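You operate a simulated robot arm through the tools that you are given. There is no shell and no other tool.

You are at the controls of a simulated robot arm. One attempt, no reset.

JOB
Tape the small grey core all round on the small round plate.
Fine: tighten the blue lever, swing the green arm in, turn the hand wheel, swing the arm out. Where these are worked on the way, their far stop is far enough and under half their travel is too little: green arm.

The check looks at the end state, three seconds after you hand in, the way a careful person would. Anything else that was tipped, shoved, dropped, spilled or broken makes it a failure.

ROBOT AND FRAMES
A 5-joint arm with a two-finger parallel gripper, fixed in place. Base frame: the origin is at the foot of the arm, x ahead of it, y to its left, z up; the work surface is at about z = 0.003. Units: m, rad, N and s.
With the tool pointing down near the work surface it reaches from about 0.26 to 0.68 m from the base axis. Its first joint turns from -1.152 to 1.152 rad. The tool tilts only in the upright plane through the base axis and itself; it spins freely about its own axis. Payload 2.9 kg.
The tool frame sits at the grasp point between the pads (the TCP): z along the fingers, y along the line on which they close. The tips reach 0.03 m beyond it. Largest opening 0.11 m; finger width 0.02, thickness 0.01; the body of the gripper, 0.048 by 0.112 m, starts 0.055 m behind the TCP.
Orientation is told as [roll, pitch, yaw] about the base's x, y, z axes, in that order, counted from this pose: with the fingers straight down and closing along the base's y, the tool's x points along the base's -x, its y along +y and its z along -z.

CONTROLS
- The arm moves only by the tool drive_tool. Its argument "plan" is a list of rows, each an object (a shift or turn left out is 0, a gripper value left out holds the last) with "translation": the shift along the base's x, y, z in m, a list of three; "delta_rot": the turn, a rotation vector about the base's x, y, z in rad, a list of three. In form: [{"translation": [dx, dy, dz], "delta_rot": [rx, ry, rz]}, ...]. A call has 1 to 20 rows; each row shifts and turns the commanded pose from where the row before left it. "claw" is the finger opening in m, from 0 to 0.11, set as the call begins (left out, the last holds). A row lasts 0.2 s, in which the tool goes at most 0.05 m and 0.15 rad; a call with a longer step from one row to the next is refused whole, and so is a gripper value outside its range. A pose out of reach is approached as far as the arm can. The call stops where the force on the tool passes 90 N (or 10 N more than at its start, if that is more) or the arm is blocked; 0.2 s more then pass. Each finger travels about 0.108 m/s and halts on what it meets, pressing with about 33 N; the grip force reading is that of the motor and also rises with nothing between the fingers. The clock runs only during rows and for 0.2 s after the last one: add rows that do not move to give the fingers time. It gives the time, the measured TCP pose, the force on the tool (base axes), the opening and the grip force at its end, in the units of the frame above (readings bear some noise), with the torque about the TCP (base axes, N m) and any sound that the robot's microphone picked up.
- Cameras (640 x 400 px; columns grow to the right, rows downward): "scene" is fixed at [0.0464, -0.4591, 0.6075]; the picture's right is [0.67, -0.74, 0.00], its down [-0.40, -0.36, -0.85] and it looks along [0.63, 0.57, -0.53] (base axes); focal length 336 px, centre (320, 200). "wrist" rides on the gripper at [0.072, 0.017, -0.103] in the tool frame; the picture's right is [-0.23, 0.97, 0.00], its down [-0.76, -0.18, -0.62] and it looks along [-0.61, -0.14, 0.78] (tool axes); focal length 222 px, centre (320, 200). There is no depth. A picture from a camera that has moved, and an enlarged one, comes with that camera's place and axes in the base frame and with its lens.
- camera(camera): a new picture of that camera. It takes no simulated time.
- inspect(camera, box): a new picture of the part [left, top, right, bottom] of that camera's present view, enlarged. It takes no simulated time.
- finish_job(): hands the job in; it is judged then, once.

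Nothing tells you positions but the pictures and the camera data. Unless the task says otherwise, let go and move clear before handing in.

The tools are called after "Emit:" by a JSON object that holds its "api" and its "payload". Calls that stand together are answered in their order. drive_tool: Moves the arm, as the interface text tells. Its arguments: {"type":"object","properties":{"plan":{"type":"array"},"claw":{"type":"number"}},"required":["plan"]} The other tools are called the same way: camera (camera) takes a picture; inspect (camera, box) takes an enlarged picture of a part of a camera's view; finish_job () hands the job in.

At the start:

```text
t: 0.0
tcp_pos: [0.3489, 0.0617, 0.2776]
ee_rot: [-0.001, 0.0, 0.001]
ft_force: [1.3, -0.5, -0.2]
moment: [-0.02, 0.01, -0.02]
finger_gap: 0.1101
finger_force: 0.2
```

scene: 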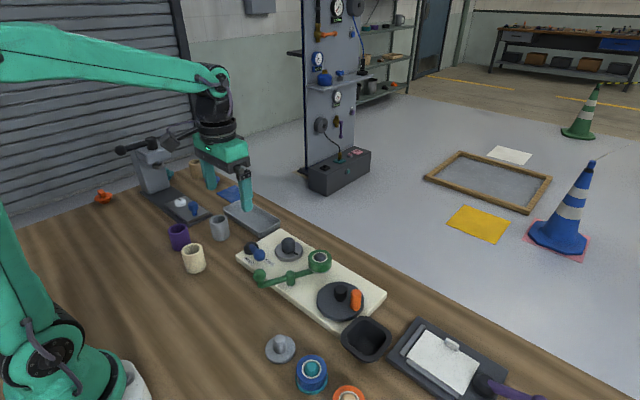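
wrist: 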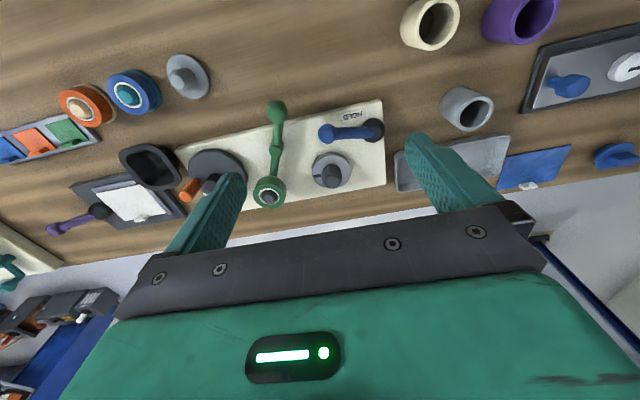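

I see a cream board with a blue lever, a small round plate, a green arm with a tape roll at its end, and a hand wheel with an orange handle; loose parts lie around it. I'll look closer before moving.

Emit:
{"api": "inspect", "payload": {"camera": "scene", "box": [220, 210, 400, 340]}}

Emit:
{"api": "inspect", "payload": {"camera": "scene", "box": [220, 300, 420, 400]}}

Emit:
{"api": "inspect", "payload": {"camera": "wrist", "box": [160, 80, 400, 220]}}

Emit:
{"api": "inspect", "payload": {"camera": "scene", "box": [80, 120, 300, 280]}}

```text
3.08 times, centred on (310, 275) of scene
camera zoom: at [0.0464, -0.4591, 0.6075], right [0.67, -0.74, 0.0], down [-0.4, -0.36, -0.85], along [0.63, 0.57, -0.53], focal length 1034 px, centre (351, -31)
```

zoom: 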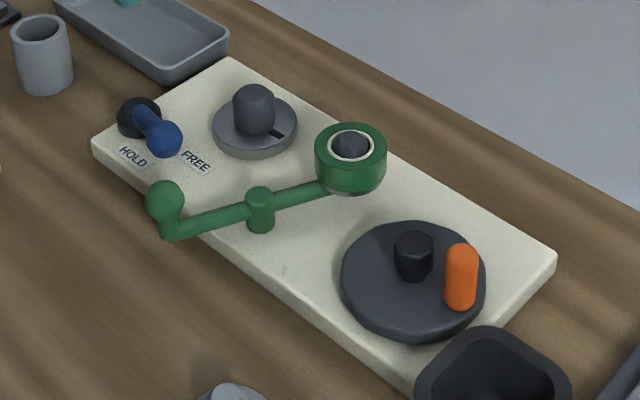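

```text
3.20 times, centred on (320, 350) of scene
camera zoom: at [0.0464, -0.4591, 0.6075], right [0.67, -0.74, 0.0], down [-0.4, -0.36, -0.85], along [0.63, 0.57, -0.53], focal length 1075 px, centre (320, -280)
```

zoom: 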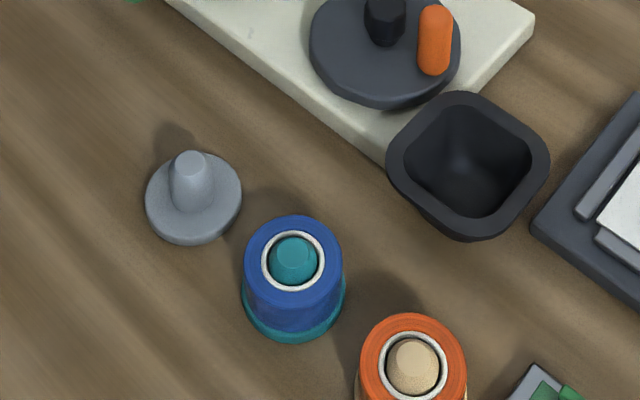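

```text
2.67 times, centred on (280, 150) of wrist
camera zoom: at [0.2774, 0.0778, 0.3801], right [0.23, 0.97, 0.0], down [0.76, -0.18, 0.62], along [0.61, -0.14, -0.78], focal length 592 px, centre (427, 333)
```

zoom: 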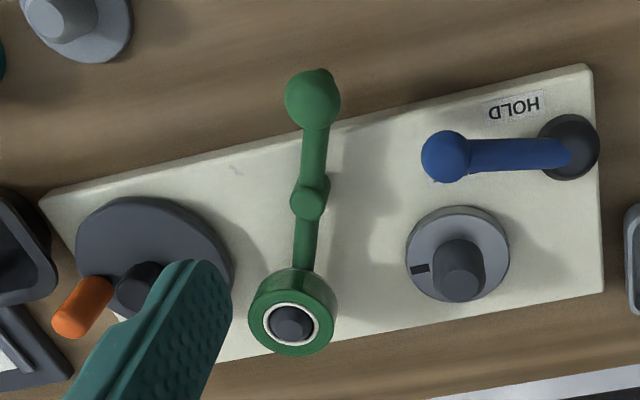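

```text
2.50 times, centred on (190, 200) of scene
camera zoom: at [0.0464, -0.4591, 0.6075], right [0.67, -0.74, 0.0], down [-0.4, -0.36, -0.85], along [0.63, 0.57, -0.53], focal length 840 px, centre (645, 200)
```

zoom: 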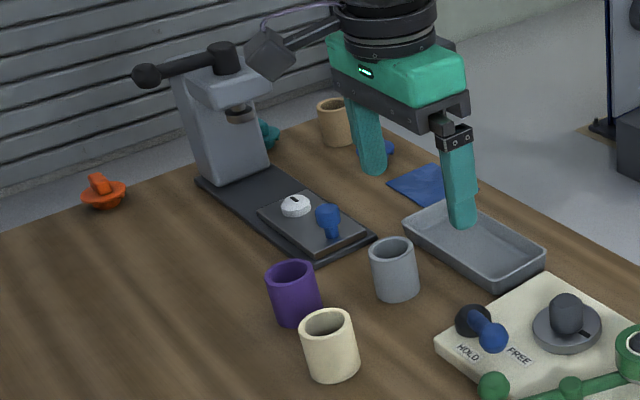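

The board has the blue lever reading near HOLD/FREE labels, the plate with a post near (0.487, 0.05), and the tape roll on the green arm near (0.49, -0.06). A grey hollow piece is near (0.425, 0.265) and a grey flanged piece is near the blue roll; I'll move to get clearer views of both.

Emit:
{"api": "drive_tool", "payload": {"plan": [{"translation": [-0.02, 0.04, 0.02]}, {"translation": [-0.02, 0.04, 0.02]}, {"translation": [0, 0.04, 0]}]}}

```text
t: 0.8
tcp_pos: [0.3124, 0.1793, 0.3215]
ee_rot: [0.0, 0.001, -0.001]
ft_force: [0.5, 0.4, 0.2]
moment: [0.0, -0.01, 0.02]
finger_gap: 0.1099
finger_force: 0.1
```

Emit:
{"api": "camera", "payload": {"camera": "wrist"}}

Emit:
{"api": "camera", "payload": {"camera": "scene"}}

```text
taken
camera wrist: at [0.2388, 0.1963, 0.4247], right [0.23, 0.97, 0.0], down [0.76, -0.18, 0.62], along [0.61, -0.14, -0.78], focal length 222 px, centre (320, 200)
```

wrist: 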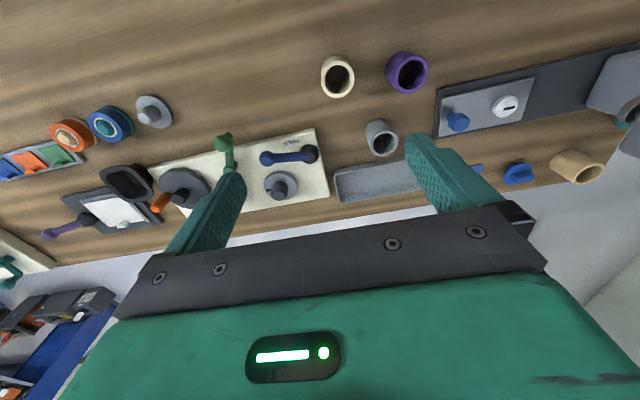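

```text
taken
```

scene: 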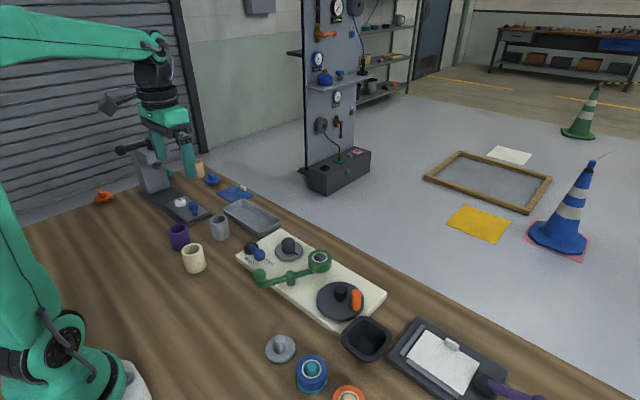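

Emit:
{"api": "inspect", "payload": {"camera": "wrist", "box": [300, 40, 460, 160]}}

Emit:
{"api": "inspect", "payload": {"camera": "wrist", "box": [200, 120, 340, 210]}}

Emit:
{"api": "inspect", "payload": {"camera": "scene", "box": [140, 170, 300, 280]}}

Emit:
{"api": "inspect", "payload": {"camera": "wrist", "box": [0, 80, 200, 220]}}

```text
3.33 times, centred on (380, 100) of wrist
camera zoom: at [0.2388, 0.1963, 0.4247], right [0.23, 0.97, 0.0], down [0.76, -0.18, 0.62], along [0.61, -0.14, -0.78], focal length 740 px, centre (120, 533)
```

zoom: 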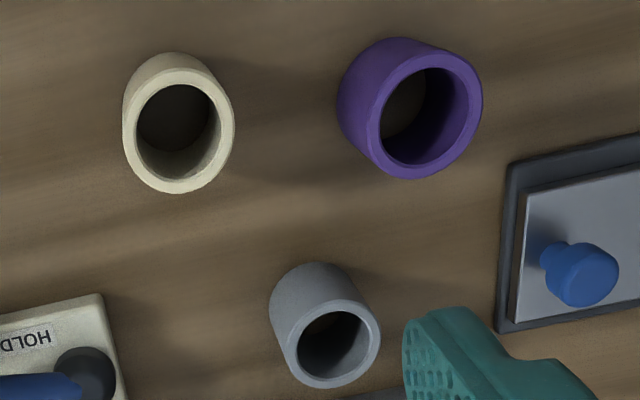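

```text
4.44 times, centred on (270, 165) of wrist
camera zoom: at [0.2388, 0.1963, 0.4247], right [0.23, 0.97, 0.0], down [0.76, -0.18, 0.62], along [0.61, -0.14, -0.78], focal length 987 px, centre (542, 356)
```

zoom: 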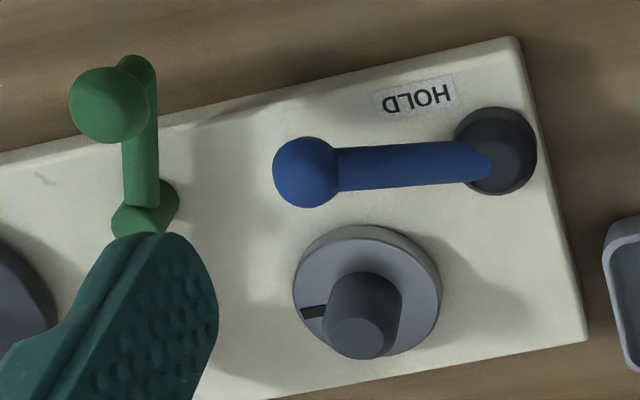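

```text
3.64 times, centred on (220, 225) of scene
camera zoom: at [0.0464, -0.4592, 0.6075], right [0.67, -0.74, 0.0], down [-0.4, -0.36, -0.85], along [0.63, 0.57, -0.53], focal length 1222 px, centre (684, 109)
```

zoom: 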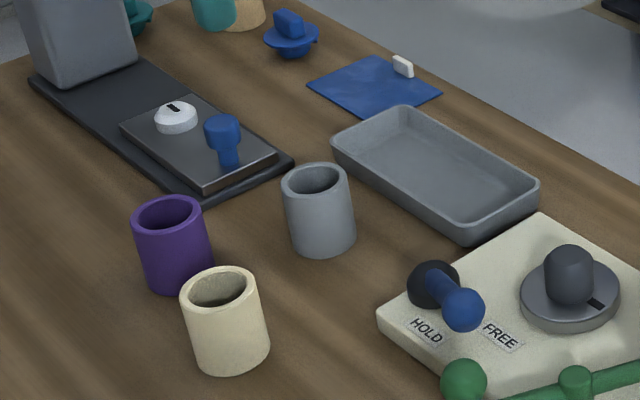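

```text
2.86 times, centred on (100, 150) of wrist
camera zoom: at [0.2388, 0.1963, 0.4247], right [0.23, 0.97, 0.0], down [0.76, -0.18, 0.62], along [0.61, -0.14, -0.78], focal length 635 px, centre (949, 343)
```

zoom: 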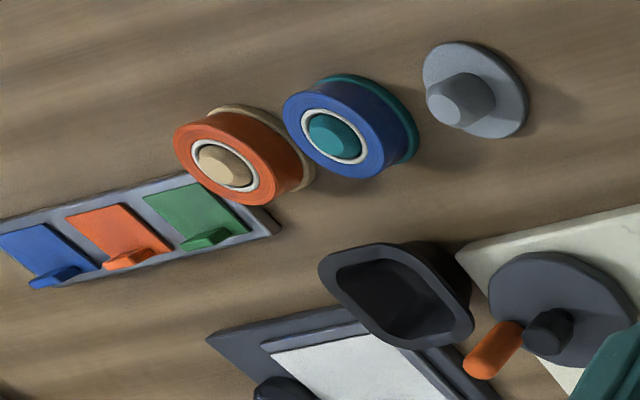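

The hollow grey tube (about 50 mm across, about 37 mm bore, at about (0.425, 0.269)) is the core, and the post on the small plate looks about 34 mm across. The lever points near FREE. I'll hover over the tube to measure it better.

Emit:
{"api": "drive_tool", "payload": {"plan": [{"translation": [0.0166, 0.0125, -0.0254]}, {"translation": [0.0166, 0.0125, -0.0254]}, {"translation": [0.0166, 0.0125, -0.0254]}, {"translation": [0.0166, 0.0125, -0.0254]}, {"translation": [0.0166, 0.0125, -0.0254]}, {"translation": [0.0166, 0.0125, -0.0254]}, {"translation": [0.0169, 0.0125, -0.0252]}, {}, {}]}}

```text
t: 2.8
tcp_pos: [0.4254, 0.2672, 0.1413]
ee_rot: [-0.001, -0.001, 0.003]
ft_force: [0.0, 0.3, 0.0]
moment: [-0.02, 0.02, 0.0]
finger_gap: 0.1099
finger_force: 0.1
```

Emit:
{"api": "camera", "payload": {"camera": "wrist"}}

Emit:
{"api": "inspect", "payload": {"camera": "scene", "box": [140, 140, 300, 280]}}

```text
taken
camera wrist: at [0.3527, 0.2838, 0.2434], right [0.23, 0.97, 0.0], down [0.76, -0.18, 0.62], along [0.61, -0.14, -0.78], focal length 222 px, centre (320, 200)
```

wrist: 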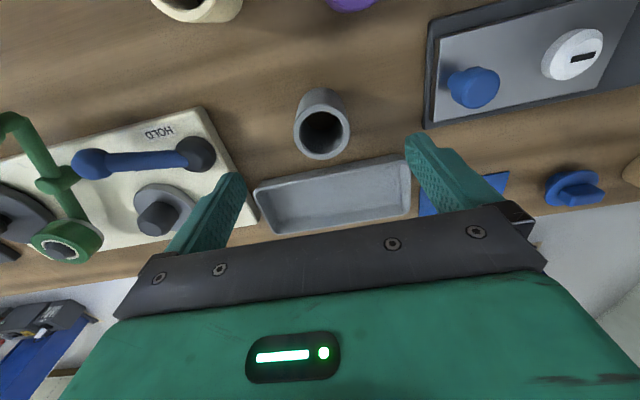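

```text
2.86 times, centred on (220, 210) of scene
camera zoom: at [0.0464, -0.4591, 0.6075], right [0.67, -0.74, 0.0], down [-0.4, -0.36, -0.85], along [0.63, 0.57, -0.53], focal length 960 px, centre (606, 171)
```

zoom: 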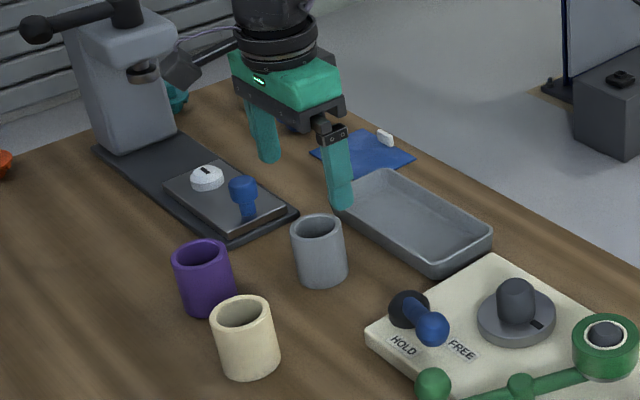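

I'm above the tube, offset a little. I'll zoom in to measure the tube and the board from this viewpoint.

Emit:
{"api": "inspect", "payload": {"camera": "wrist", "box": [270, 70, 390, 170]}}

Emit:
{"api": "inspect", "payload": {"camera": "wrist", "box": [0, 90, 260, 270]}}

```text
4.00 times, centred on (330, 120) of wrist
camera zoom: at [0.3527, 0.2838, 0.2434], right [0.23, 0.97, 0.0], down [0.76, -0.18, 0.62], along [0.61, -0.14, -0.78], focal length 888 px, centre (280, 520)
```

zoom: 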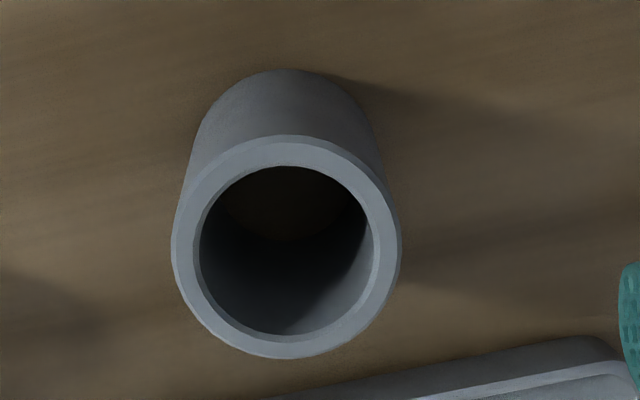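

```text
2.22 times, centred on (130, 180) of wrist
camera zoom: at [0.3527, 0.2838, 0.2434], right [0.23, 0.97, 0.0], down [0.76, -0.18, 0.62], along [0.61, -0.14, -0.78], focal length 494 px, centre (742, 244)
```

zoom: 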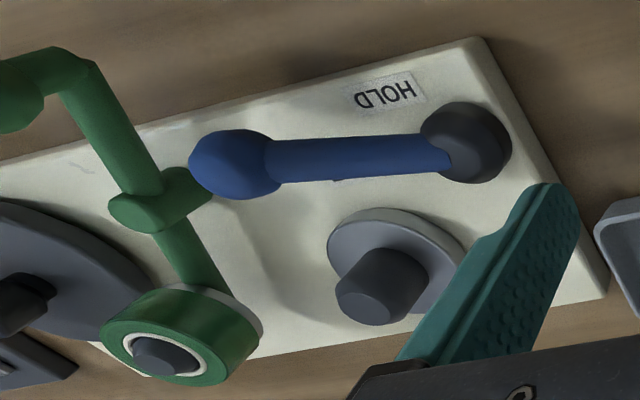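

The tube is centred at about (0.4256, 0.268), with its top at z ≈ 0.055, outer diameter 50 mm and bore about 39 mm. I'll descend around it and grip its upper half.

Emit:
{"api": "drive_tool", "payload": {"plan": [{"translation": [0.0005, 0.0005, -0.02]}, {"translation": [0.0003, 0.0005, -0.025]}, {"translation": [0, 0, -0.025]}, {"translation": [0, 0, -0.0255]}, {}, {}]}}

```text
t: 4.2
tcp_pos: [0.4265, 0.2673, 0.0464]
ee_rot: [0.001, 0.002, -0.001]
ft_force: [0.2, -0.1, 0.5]
moment: [-0.05, 0.0, -0.02]
finger_gap: 0.1101
finger_force: 0.0
```

Emit:
{"api": "drive_tool", "payload": {"plan": [{}, {}, {}, {}], "claw": 0.0}}

Emit:
{"api": "camera", "payload": {"camera": "wrist"}}

Emit:
{"api": "camera", "payload": {"camera": "scene"}}

```text
t: 5.2
tcp_pos: [0.4272, 0.2679, 0.0475]
ee_rot: [0.0, -0.001, -0.001]
ft_force: [-0.4, 0.5, 0.5]
moment: [0.02, 0.0, 0.0]
finger_gap: 0.0492
finger_force: 33.2
```

```text
taken
camera wrist: at [0.3548, 0.2849, 0.1485], right [0.23, 0.97, 0.0], down [0.76, -0.18, 0.62], along [0.61, -0.14, -0.78], focal length 222 px, centre (320, 200)
```

wrist: 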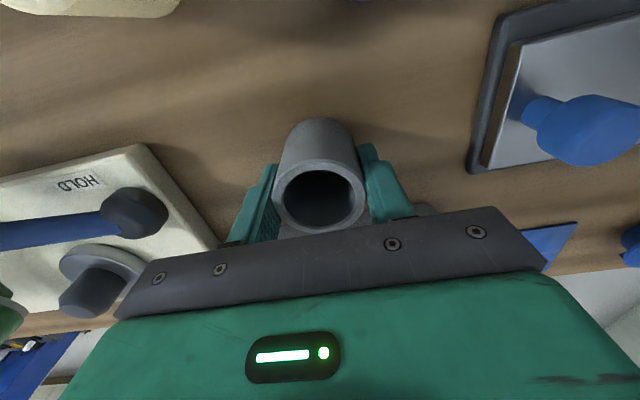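

```text
taken
```

scene: 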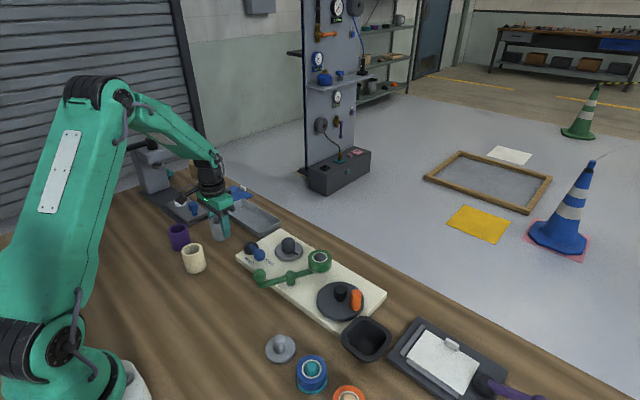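

The tube is gripped (49 mm gap, 33 N). I'll lift it straight up and check how it sits in the fingers.

Emit:
{"api": "drive_tool", "payload": {"plan": [{"translation": [0, 0, 0.02]}, {"translation": [0, 0, 0.03]}, {"translation": [0, 0, 0.035]}, {"translation": [0, 0, 0.035]}, {}, {}]}}

Emit:
{"api": "camera", "payload": {"camera": "wrist"}}

Emit:
{"api": "inspect", "payload": {"camera": "wrist", "box": [240, 100, 420, 240]}}

Emit:
{"api": "inspect", "payload": {"camera": "wrist", "box": [0, 90, 260, 270]}}

```text
t: 6.6
tcp_pos: [0.427, 0.2681, 0.1676]
ee_rot: [0.001, 0.0, 0.001]
ft_force: [-0.7, -0.4, -0.9]
moment: [0.01, 0.03, 0.02]
finger_gap: 0.0493
finger_force: 33.2
```

```text
taken
camera wrist: at [0.355, 0.286, 0.2705], right [0.23, 0.97, 0.0], down [0.76, -0.18, 0.62], along [0.61, -0.14, -0.78], focal length 222 px, centre (320, 200)
```

wrist: 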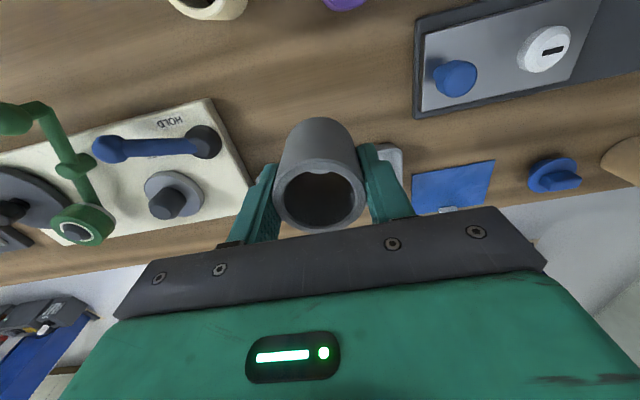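

```text
2.86 times, centred on (330, 170) of wrist
camera zoom: at [0.355, 0.286, 0.2705], right [0.23, 0.97, 0.0], down [0.76, -0.18, 0.62], along [0.61, -0.14, -0.78], focal length 635 px, centre (291, 286)
```

zoom: 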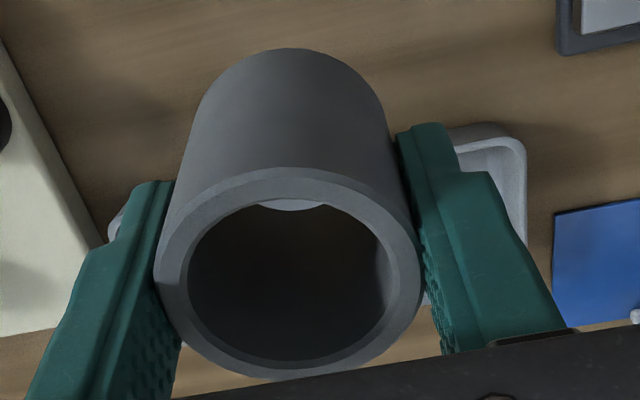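

```text
2.22 times, centred on (130, 180) of wrist
camera zoom: at [0.355, 0.286, 0.2705], right [0.23, 0.97, 0.0], down [0.76, -0.18, 0.62], along [0.61, -0.14, -0.78], focal length 494 px, centre (742, 244)
```

zoom: 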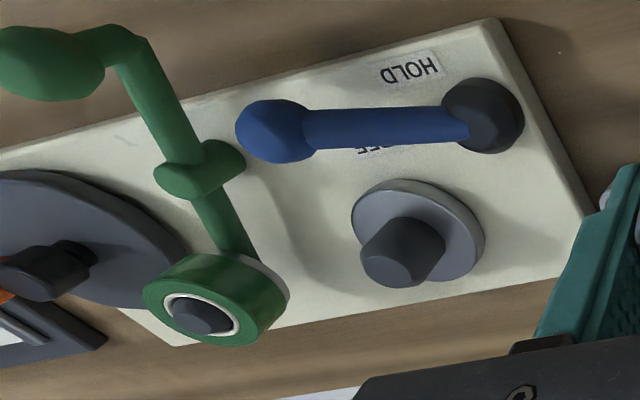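

The tube hangs straight, centred within about 1 mm of the TCP. Next I'll carry it to where the wrist camera sits almost directly above the plate's post, to fix the post position accurately.

Emit:
{"api": "drive_tool", "payload": {"plan": [{"translation": [0.007, -0.015, 0.001]}, {"translation": [0.015, -0.03, 0.001]}, {"translation": [0.0165, -0.032, 0]}, {"translation": [0.0165, -0.032, 0]}, {"translation": [0.0165, -0.032, 0]}, {"translation": [0.0165, -0.032, 0]}, {"translation": [0.015, -0.03, 0]}, {"translation": [0.01, -0.015, 0]}, {}, {}]}}

Emit:
{"api": "camera", "payload": {"camera": "wrist"}}

Emit:
{"api": "inspect", "payload": {"camera": "wrist", "box": [230, 0, 390, 110]}}

```text
t: 8.8
tcp_pos: [0.5429, 0.0527, 0.1657]
ee_rot: [-0.002, 0.0, 0.001]
ft_force: [-0.3, 0.4, -0.8]
moment: [-0.03, 0.02, 0.0]
finger_gap: 0.0488
finger_force: 33.2
```

```text
taken
camera wrist: at [0.4699, 0.0699, 0.2687], right [0.23, 0.97, 0.0], down [0.76, -0.18, 0.62], along [0.61, -0.14, -0.78], focal length 222 px, centre (320, 200)
```

wrist: 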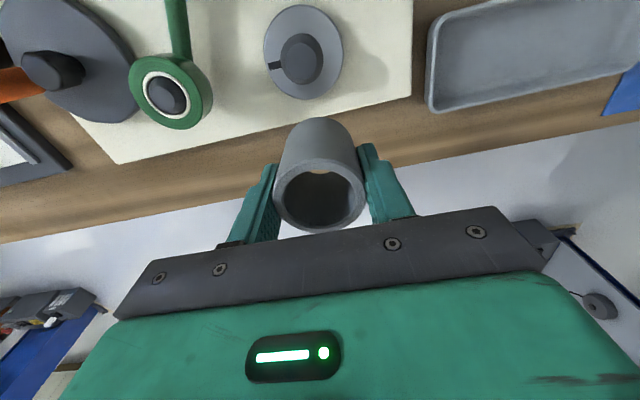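

```text
3.64 times, centred on (310, 55) of wrist
camera zoom: at [0.4699, 0.0699, 0.2687], right [0.23, 0.97, 0.0], down [0.76, -0.18, 0.62], along [0.61, -0.14, -0.78], focal length 808 px, centre (356, 727)
```

zoom: 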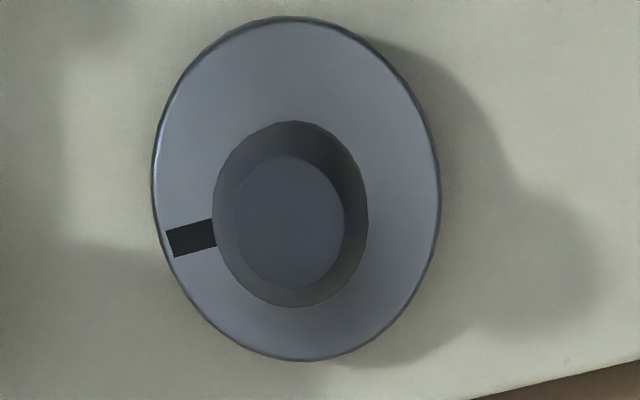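

The plate centre is at about (0.4907, 0.050), its surface at z ≈ 0.033, and its post is about 35 mm across with the top at z ≈ 0.06, so the tube slips over it. I'll move above it and stop just over the post top to check alignment.

Emit:
{"api": "drive_tool", "payload": {"plan": [{"translation": [-0.017, -0.0009, 0]}, {"translation": [-0.0175, -0.0009, 0]}, {"translation": [-0.0175, -0.0009, 0]}, {}, {"translation": [0, 0, -0.025]}, {"translation": [0, 0, -0.025]}, {}, {}]}}

Emit:
{"api": "inspect", "payload": {"camera": "scene", "box": [220, 190, 360, 300]}}

Emit:
{"api": "camera", "payload": {"camera": "wrist"}}

```text
t: 10.6
tcp_pos: [0.4863, 0.0503, 0.1164]
ee_rot: [-0.001, -0.002, 0.001]
ft_force: [0.5, -0.3, -0.3]
moment: [0.01, -0.02, 0.02]
finger_gap: 0.049
finger_force: 33.1
```

```text
3.64 times, centred on (290, 245) of scene
camera zoom: at [0.0464, -0.4591, 0.6075], right [0.67, -0.74, 0.0], down [-0.4, -0.36, -0.85], along [0.63, 0.57, -0.53], focal length 1222 px, centre (429, 36)
```

zoom: 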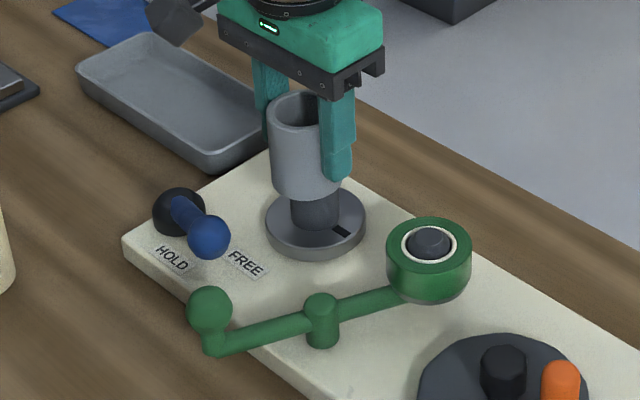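

```text
taken
camera wrist: at [0.4145, 0.0682, 0.2189], right [0.23, 0.97, 0.0], down [0.76, -0.18, 0.62], along [0.61, -0.14, -0.78], focal length 222 px, centre (320, 200)
```

wrist: 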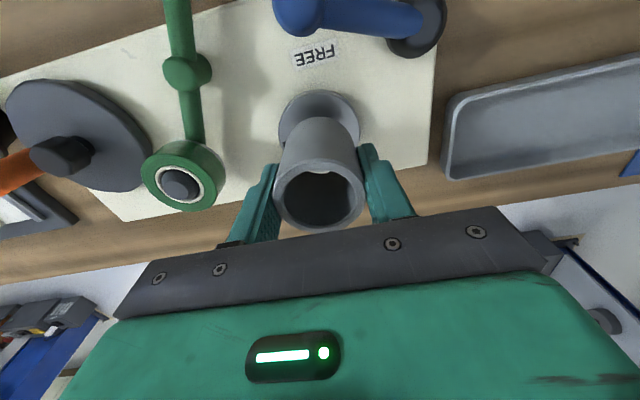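

The tube is about 3–4 mm short in x. I'll correct that and check again before lowering.

Emit:
{"api": "drive_tool", "payload": {"plan": [{"translation": [0.0035, -0.001, 0]}, {}, {}]}}

Emit:
{"api": "inspect", "payload": {"camera": "scene", "box": [260, 210, 320, 265]}}

Emit:
{"api": "inspect", "payload": {"camera": "wrist", "box": [250, 70, 390, 240]}}

```text
t: 11.4
tcp_pos: [0.4916, 0.0489, 0.1166]
ee_rot: [0.0, 0.001, -0.001]
ft_force: [0.2, -0.2, -0.1]
moment: [0.01, 0.04, 0.02]
finger_gap: 0.0489
finger_force: 33.0
```

```text
7.27 times, centred on (290, 238) of scene
camera zoom: at [0.0464, -0.4591, 0.6075], right [0.67, -0.74, 0.0], down [-0.4, -0.36, -0.85], along [0.63, 0.57, -0.53], focal length 2444 px, centre (538, -73)
```

zoom: 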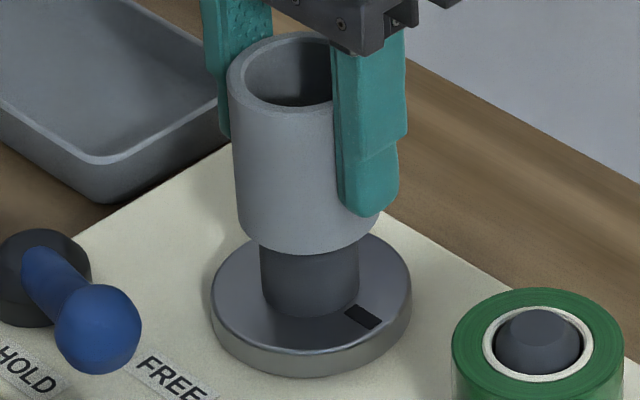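

```text
2.35 times, centred on (320, 155) of wrist
camera zoom: at [0.4187, 0.0655, 0.2186], right [0.23, 0.97, 0.0], down [0.76, -0.18, 0.62], along [0.61, -0.14, -0.78], focal length 523 px, centre (320, 306)
```

zoom: 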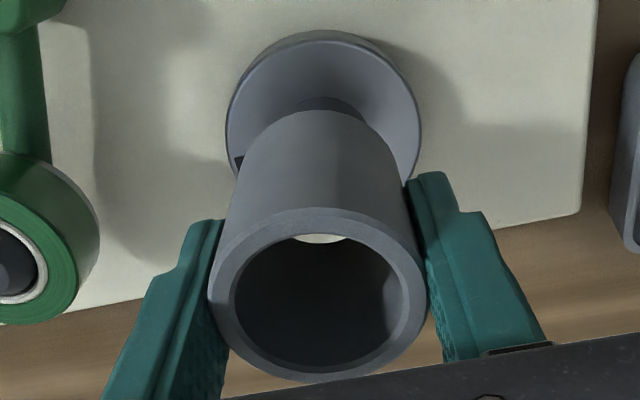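

Two views agree the tube is about 2 mm off toward -y and slightly long in x. I'll nudge it and lower over the post to just above the plate.

Emit:
{"api": "drive_tool", "payload": {"plan": [{"translation": [-0.001, 0.0018, 0]}, {}, {"translation": [0, 0, -0.012]}, {"translation": [0, 0, -0.012]}, {"translation": [0, 0, -0.008]}, {}]}}

Emit:
{"api": "inspect", "payload": {"camera": "scene", "box": [260, 210, 320, 265]}}

```text
t: 12.8
tcp_pos: [0.4894, 0.0488, 0.0855]
ee_rot: [0.0, 0.0, 0.001]
ft_force: [0.8, -0.3, 0.5]
moment: [-0.02, 0.0, 0.0]
finger_gap: 0.0489
finger_force: 32.7
```

```text
7.27 times, centred on (290, 238) of scene
camera zoom: at [0.0464, -0.4591, 0.6075], right [0.67, -0.74, 0.0], down [-0.4, -0.36, -0.85], along [0.63, 0.57, -0.53], focal length 2444 px, centre (538, -73)
```

zoom: 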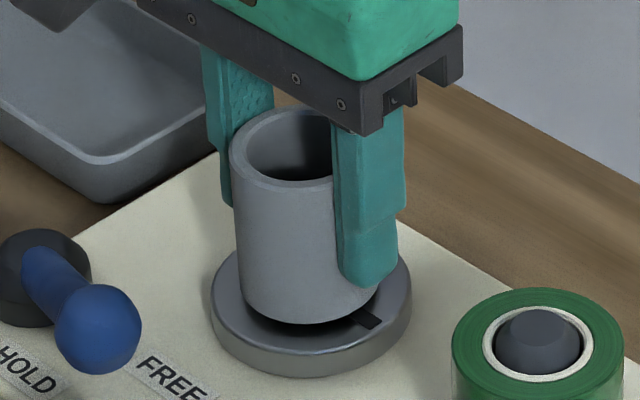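

The tube has gone over the post freely with no force. I'll lower the last few millimetres in small steps.

Emit:
{"api": "drive_tool", "payload": {"plan": [{"translation": [0, 0, -0.004]}, {"translation": [0, 0, -0.002]}, {"translation": [0, 0, -0.002]}, {}]}}

Emit:
{"api": "inspect", "payload": {"camera": "scene", "box": [260, 210, 320, 265]}}

```text
t: 13.8
tcp_pos: [0.4917, 0.0492, 0.0776]
ee_rot: [0.0, -0.008, 0.001]
ft_force: [4.3, -7.7, 24.3]
moment: [-0.66, -0.11, 0.04]
finger_gap: 0.049
finger_force: 33.2
```

```text
7.27 times, centred on (290, 238) of scene
camera zoom: at [0.0463, -0.4591, 0.6075], right [0.67, -0.74, 0.0], down [-0.4, -0.36, -0.85], along [0.63, 0.57, -0.53], focal length 2444 px, centre (538, -73)
```

zoom: 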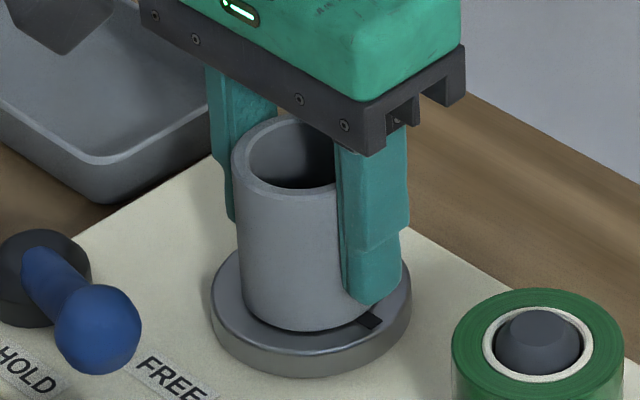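

The tube's bottom edge lines up with the plate surface and 24 N came up, so it's seated. I'll release it and rise clear.

Emit:
{"api": "drive_tool", "payload": {"plan": [{"translation": [0, 0, 0.0015]}, {}, {}], "claw": 0.075}}

Emit:
{"api": "inspect", "payload": {"camera": "scene", "box": [260, 210, 320, 265]}}

```text
t: 14.6
tcp_pos: [0.4904, 0.0498, 0.0786]
ee_rot: [0.001, 0.001, 0.001]
ft_force: [-0.4, -0.5, 1.0]
moment: [0.02, -0.02, 0.02]
finger_gap: 0.075
finger_force: 0.0
```

```text
7.27 times, centred on (290, 238) of scene
camera zoom: at [0.0464, -0.4591, 0.6075], right [0.67, -0.74, 0.0], down [-0.4, -0.36, -0.85], along [0.63, 0.57, -0.53], focal length 2444 px, centre (538, -73)
```

zoom: 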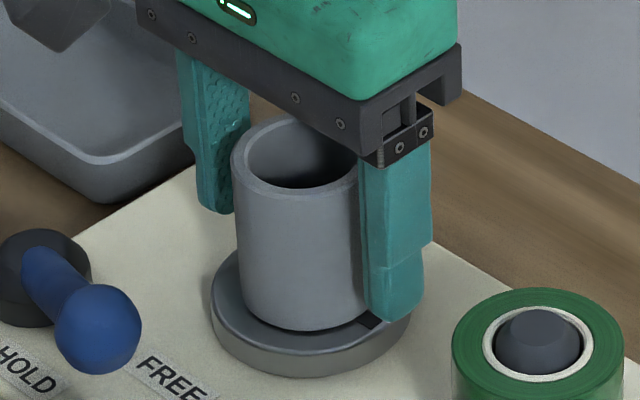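

The core stands on the plate over the post. I'll rise and move back to view the lever from above.

Emit:
{"api": "drive_tool", "payload": {"plan": [{"translation": [0, 0, 0.03]}, {"translation": [0, 0, 0.04]}, {"translation": [-0.01, 0.01, 0.04]}, {"translation": [-0.03, 0.02, 0.02]}, {}, {}]}}

Emit:
{"api": "camera", "payload": {"camera": "wrist"}}

Emit:
{"api": "inspect", "payload": {"camera": "wrist", "box": [200, 0, 420, 140]}}

Emit:
{"api": "inspect", "payload": {"camera": "scene", "box": [220, 210, 400, 340]}}

```text
t: 16.0
tcp_pos: [0.4496, 0.0798, 0.2106]
ee_rot: [-0.001, 0.001, 0.0]
ft_force: [-0.2, 0.7, 0.2]
moment: [-0.02, 0.01, -0.02]
finger_gap: 0.0751
finger_force: 0.0
```

```text
taken
camera wrist: at [0.3778, 0.0972, 0.3122], right [0.23, 0.97, 0.0], down [0.76, -0.18, 0.62], along [0.61, -0.14, -0.78], focal length 222 px, centre (320, 200)
```

wrist: 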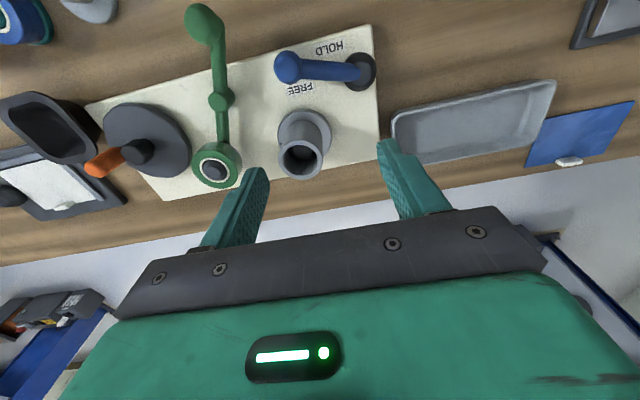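

```text
2.86 times, centred on (310, 70) of wrist
camera zoom: at [0.3778, 0.0972, 0.3122], right [0.23, 0.97, 0.0], down [0.76, -0.18, 0.62], along [0.61, -0.14, -0.78], focal length 635 px, centre (349, 571)
```

zoom: 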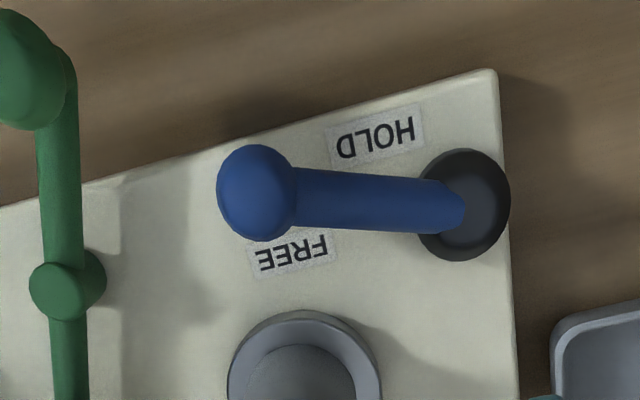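

```text
3.08 times, centred on (310, 275) of scene
camera zoom: at [0.0464, -0.4591, 0.6075], right [0.67, -0.74, 0.0], down [-0.4, -0.36, -0.85], along [0.63, 0.57, -0.53], focal length 1034 px, centre (351, -31)
```

zoom: 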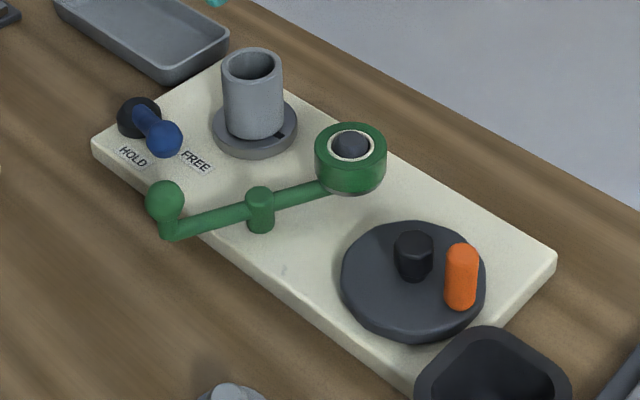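

The core is seated and the lever sits at the FREE side, with its ball at about (0.404, 0.059, 0.068) and its hub at about (0.430, 0.131). HOLD lies clockwise toward the base, so I'll close the fingers, come down between ball and core, and push the ball toward HOLD.

Emit:
{"api": "drive_tool", "payload": {"plan": [{"translation": [-0.005, -0.011, 0]}, {"translation": [-0.0046, -0.0108, 0]}, {}, {}], "claw": 0.0}}

Emit:
{"api": "camera", "payload": {"camera": "wrist"}}

```text
t: 17.0
tcp_pos: [0.4395, 0.0561, 0.2111]
ee_rot: [0.0, 0.0, 0.001]
ft_force: [0.1, 0.0, 0.7]
moment: [-0.02, -0.02, -0.03]
finger_gap: 0.0
finger_force: 33.1
```

```text
taken
camera wrist: at [0.3673, 0.0742, 0.3125], right [0.23, 0.97, 0.0], down [0.76, -0.18, 0.62], along [0.61, -0.14, -0.78], focal length 222 px, centre (320, 200)
```

wrist: 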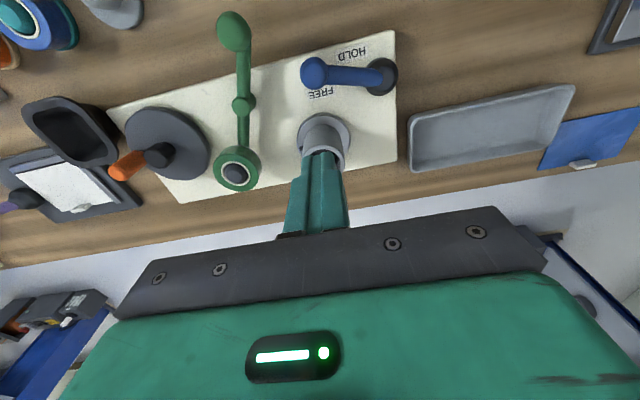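

The fingers are closed and positioned over the gap between the lever ball and core. Now I'll descend.

Emit:
{"api": "drive_tool", "payload": {"plan": [{"translation": [0, 0, -0.04]}, {"translation": [0, 0, -0.04]}, {"translation": [0, 0, -0.03]}, {"translation": [0, 0, -0.02]}, {}, {}]}}

Emit:
{"api": "inspect", "payload": {"camera": "scene", "box": [220, 210, 340, 300]}}

Emit:
{"api": "camera", "payload": {"camera": "wrist"}}

```text
t: 18.4
tcp_pos: [0.4423, 0.0577, 0.081]
ee_rot: [-0.001, -0.001, 0.001]
ft_force: [-1.0, -0.1, -0.5]
moment: [-0.02, 0.01, -0.04]
finger_gap: 0.0
finger_force: 33.3
```

```text
4.44 times, centred on (280, 255) of scene
camera zoom: at [0.0464, -0.4591, 0.6075], right [0.67, -0.74, 0.0], down [-0.4, -0.36, -0.85], along [0.63, 0.57, -0.53], focal length 1494 px, centre (498, -44)
```

zoom: 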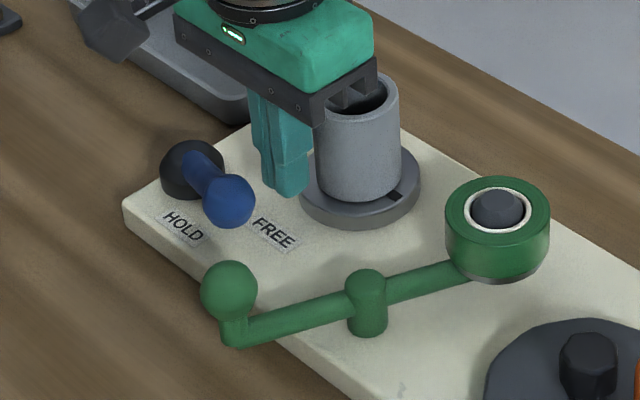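

```text
taken
camera wrist: at [0.3704, 0.0746, 0.1826], right [0.23, 0.97, 0.0], down [0.76, -0.18, 0.62], along [0.61, -0.14, -0.78], focal length 222 px, centre (320, 200)
```

wrist: 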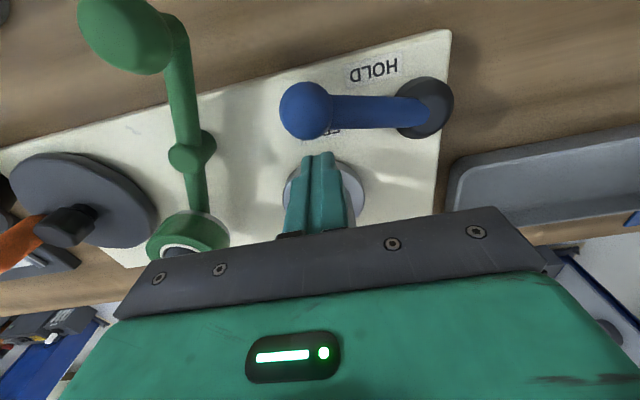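

Fingers are in the gap. I'll push the ball clockwise along its arc in small rows, watching the force.

Emit:
{"api": "drive_tool", "payload": {"plan": [{"translation": [0, -0.005, -0.004]}, {"translation": [-0.012, -0.002, 0]}, {"translation": [-0.007, 0.0005, 0]}, {"translation": [-0.0065, 0.0012, 0]}, {"translation": [-0.0065, 0.002, 0]}, {"translation": [-0.0065, 0.0025, 0]}, {}]}}

Emit:
{"api": "inspect", "payload": {"camera": "scene", "box": [220, 210, 340, 300]}}

Emit:
{"api": "camera", "payload": {"camera": "wrist"}}

```text
t: 20.0
tcp_pos: [0.4019, 0.0559, 0.0738]
ee_rot: [0.0, -0.001, 0.0]
ft_force: [1.4, 0.4, 0.2]
moment: [-0.01, 0.01, 0.01]
finger_gap: 0.0002
finger_force: 33.3
```

```text
4.44 times, centred on (280, 255) of scene
camera zoom: at [0.0464, -0.4591, 0.6075], right [0.67, -0.74, 0.0], down [-0.4, -0.36, -0.85], along [0.63, 0.57, -0.53], focal length 1494 px, centre (498, -44)
```

zoom: 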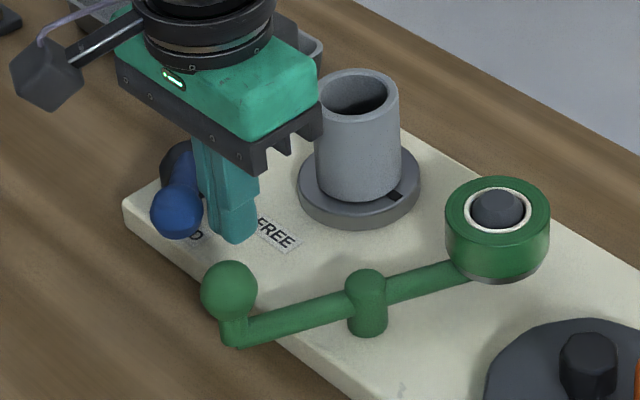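

```text
taken
camera wrist: at [0.3309, 0.0735, 0.1763], right [0.23, 0.97, 0.0], down [0.76, -0.18, 0.62], along [0.61, -0.14, -0.78], focal length 222 px, centre (320, 200)
```

wrist: 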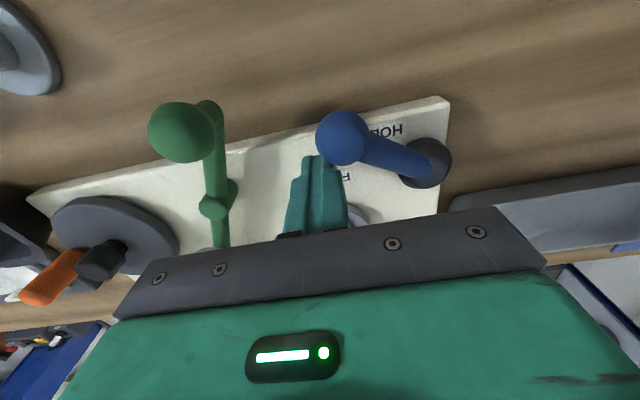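

The lever turns easily. I'll keep pushing along the arc.

Emit:
{"api": "drive_tool", "payload": {"plan": [{"translation": [-0.0079, 0.0036, 0]}, {"translation": [-0.0079, 0.004, 0]}, {"translation": [-0.0055, 0.0042, 0]}, {"translation": [-0.0055, 0.0045, 0]}, {}]}}

Emit:
{"api": "inspect", "payload": {"camera": "scene", "box": [220, 210, 340, 300]}}

Emit:
{"api": "camera", "payload": {"camera": "wrist"}}

```text
t: 21.2
tcp_pos: [0.3773, 0.0733, 0.076]
ee_rot: [0.001, 0.002, -0.002]
ft_force: [-0.7, -1.0, 0.6]
moment: [-0.02, 0.0, 0.02]
finger_gap: 0.0002
finger_force: 32.7
```

```text
4.44 times, centred on (280, 255) of scene
camera zoom: at [0.0464, -0.4591, 0.6075], right [0.67, -0.74, 0.0], down [-0.4, -0.36, -0.85], along [0.63, 0.57, -0.53], focal length 1494 px, centre (498, -44)
```

zoom: 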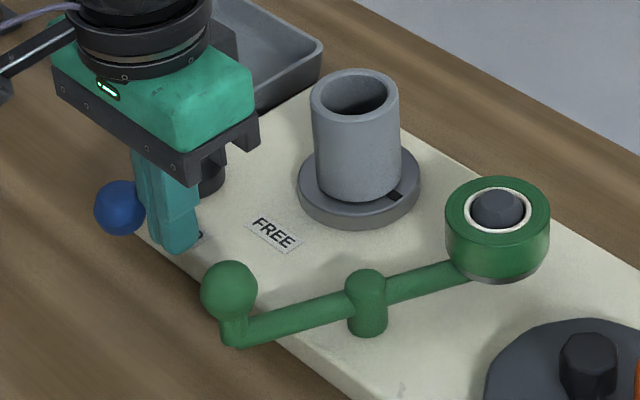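

```text
taken
camera wrist: at [0.304, 0.0903, 0.1769], right [0.23, 0.97, 0.0], down [0.76, -0.18, 0.62], along [0.61, -0.14, -0.78], focal length 222 px, centre (320, 200)
```

wrist: 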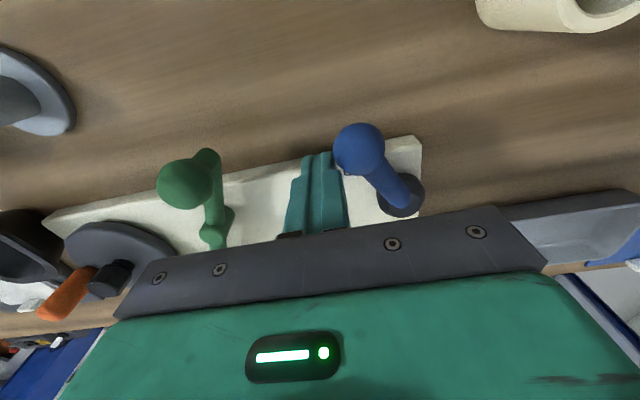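

The lever continues to turn freely past the HOLD label. I'll continue in small steps until it meets its stop.

Emit:
{"api": "drive_tool", "payload": {"plan": [{"translation": [-0.0055, 0.0045, 0]}, {"translation": [-0.0045, 0.005, 0]}, {"translation": [-0.004, 0.006, 0]}, {}]}}

Emit:
{"api": "camera", "payload": {"camera": "wrist"}}

```text
t: 22.2
tcp_pos: [0.3623, 0.0885, 0.0749]
ee_rot: [-0.001, 0.0, -0.002]
ft_force: [0.7, -1.7, 1.9]
moment: [0.03, -0.01, 0.01]
finger_gap: 0.0
finger_force: 32.6
```

```text
taken
camera wrist: at [0.2895, 0.1059, 0.1775], right [0.23, 0.97, 0.0], down [0.76, -0.18, 0.62], along [0.61, -0.14, -0.78], focal length 222 px, centre (320, 200)
```

wrist: 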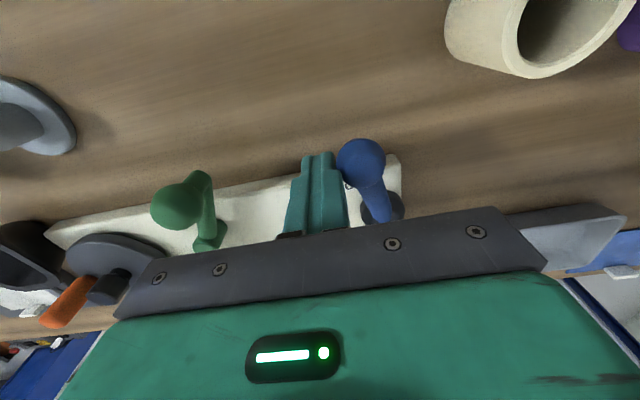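

Still moving with about 2 N. Continuing along the arc.

Emit:
{"api": "drive_tool", "payload": {"plan": [{"translation": [-0.004, 0.006, 0]}, {"translation": [-0.003, 0.0062, 0]}, {"translation": [-0.002, 0.0065, 0]}, {}]}}

Emit:
{"api": "camera", "payload": {"camera": "wrist"}}

Emit:
{"api": "inspect", "payload": {"camera": "scene", "box": [200, 200, 320, 290]}}

```text
t: 23.2
tcp_pos: [0.3532, 0.105, 0.0741]
ee_rot: [0.001, 0.001, -0.005]
ft_force: [5.6, -39.5, 9.4]
moment: [0.06, -0.01, -0.16]
finger_gap: 0.0
finger_force: 33.2
```

```text
taken
camera wrist: at [0.2806, 0.1228, 0.1775], right [0.23, 0.97, 0.0], down [0.76, -0.18, 0.62], along [0.6, -0.14, -0.78], focal length 222 px, centre (320, 200)
```

wrist: 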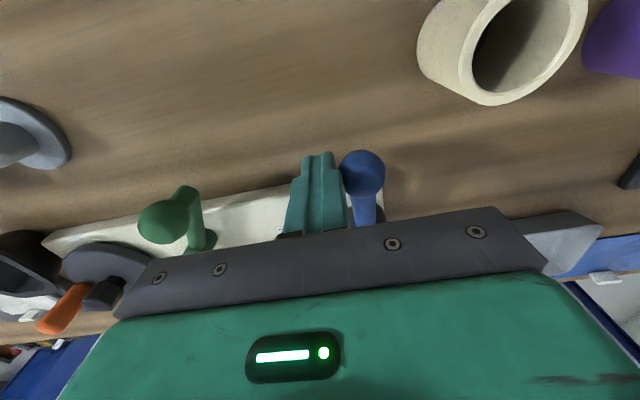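

```text
4.44 times, centred on (260, 245) of scene
camera zoom: at [0.0463, -0.4592, 0.6075], right [0.67, -0.74, 0.0], down [-0.4, -0.36, -0.85], along [0.63, 0.57, -0.53], focal length 1494 px, centre (587, 0)
```

zoom: 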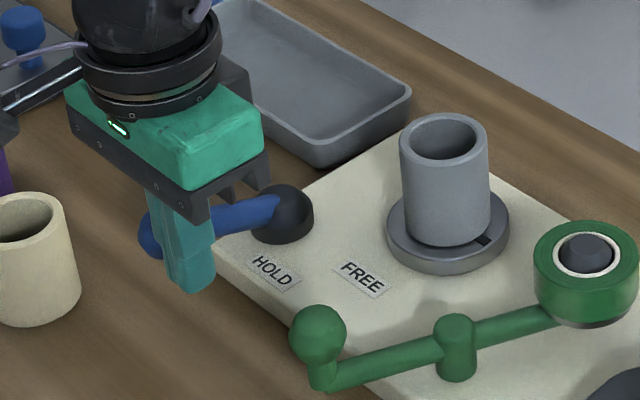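

The force jumped to about 40 N with the lever pointing straight at the base, so that is its stop. I'll back off, rise, and look.

Emit:
{"api": "drive_tool", "payload": {"plan": [{"translation": [0, -0.008, 0]}, {"translation": [0, -0.012, 0]}, {"translation": [0, -0.005, 0.035]}, {"translation": [0, 0, 0.045]}, {"translation": [0.02, -0.02, 0.04]}, {"translation": [0.03, -0.03, 0.01]}, {}, {}]}}

Emit:
{"api": "camera", "payload": {"camera": "wrist"}}

Emit:
{"api": "inspect", "payload": {"camera": "scene", "box": [200, 200, 400, 340]}}

```text
t: 25.0
tcp_pos: [0.4044, 0.0317, 0.2018]
ee_rot: [0.0, 0.0, -0.003]
ft_force: [0.1, 0.2, -0.1]
moment: [0.02, -0.03, -0.02]
finger_gap: 0.0
finger_force: 33.4
```

```text
taken
camera wrist: at [0.3315, 0.0492, 0.3038], right [0.23, 0.97, 0.0], down [0.76, -0.18, 0.62], along [0.61, -0.14, -0.78], focal length 222 px, centre (320, 200)
```

wrist: 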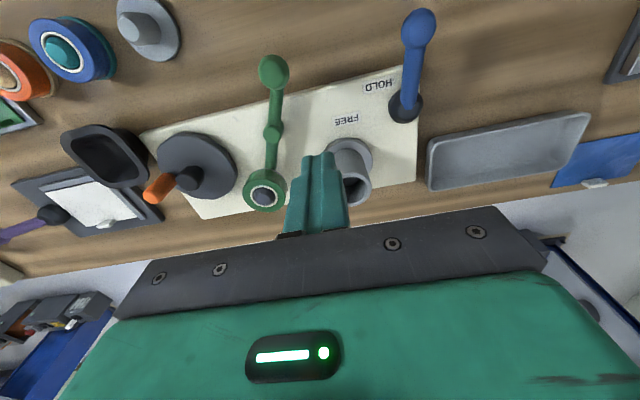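

```text
2.86 times, centred on (300, 270) of scene
camera zoom: at [0.0464, -0.4591, 0.6075], right [0.67, -0.74, 0.0], down [-0.4, -0.36, -0.85], along [0.63, 0.57, -0.53], focal length 960 px, centre (377, 0)
```

zoom: 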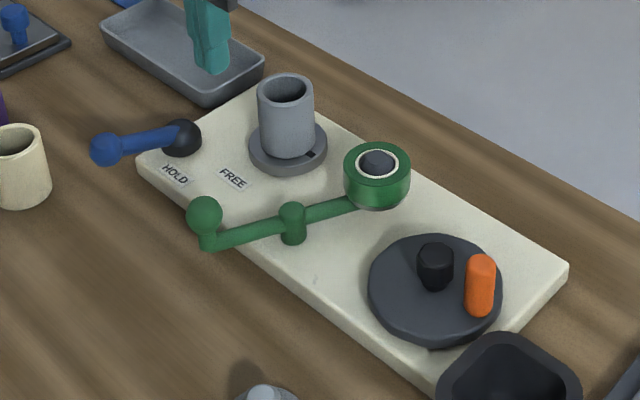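

The lever is at HOLD and nothing else moved. Next I'll measure the green arm and the wheel from here.

Emit:
{"api": "inspect", "payload": {"camera": "wrist", "box": [220, 40, 400, 220]}}

Emit:
{"api": "inspect", "payload": {"camera": "wrist", "box": [120, 90, 300, 230]}}

Emit:
{"api": "inspect", "payload": {"camera": "scene", "box": [250, 240, 360, 320]}}

```text
2.22 times, centred on (310, 130) of wrist
camera zoom: at [0.3315, 0.0492, 0.3038], right [0.23, 0.97, 0.0], down [0.76, -0.18, 0.62], along [0.61, -0.14, -0.78], focal length 494 px, centre (342, 356)
```

zoom: 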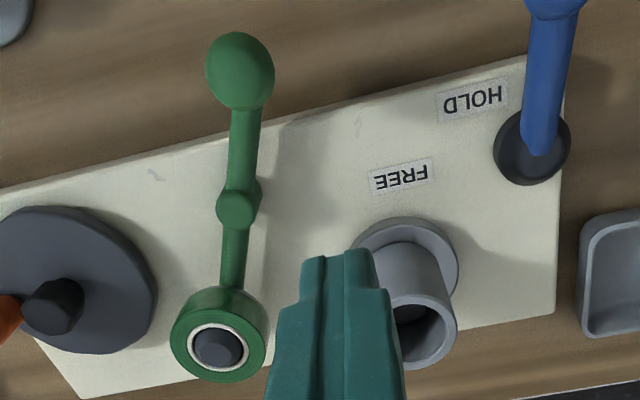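

```text
2.86 times, centred on (210, 160) of wrist
camera zoom: at [0.3315, 0.0492, 0.3038], right [0.23, 0.97, 0.0], down [0.76, -0.18, 0.62], along [0.61, -0.14, -0.78], focal length 635 px, centre (634, 314)
```

zoom: 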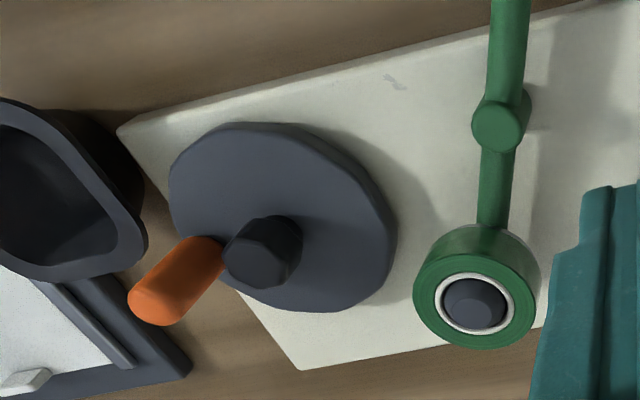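

```text
5.00 times, centred on (305, 280) of scene
camera zoom: at [0.0464, -0.4591, 0.6075], right [0.67, -0.74, 0.0], down [-0.4, -0.36, -0.85], along [0.63, 0.57, -0.53], focal length 1680 px, centre (395, -200)
```

zoom: 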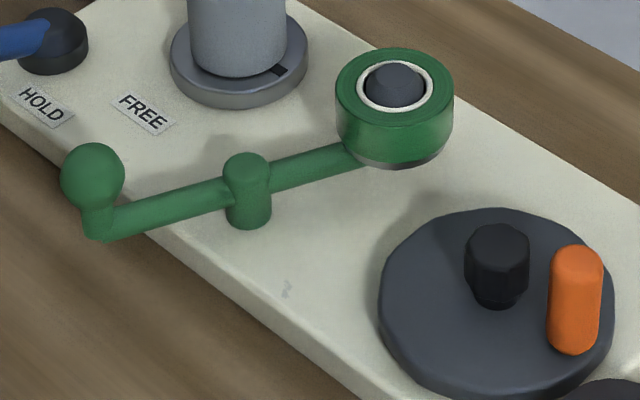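

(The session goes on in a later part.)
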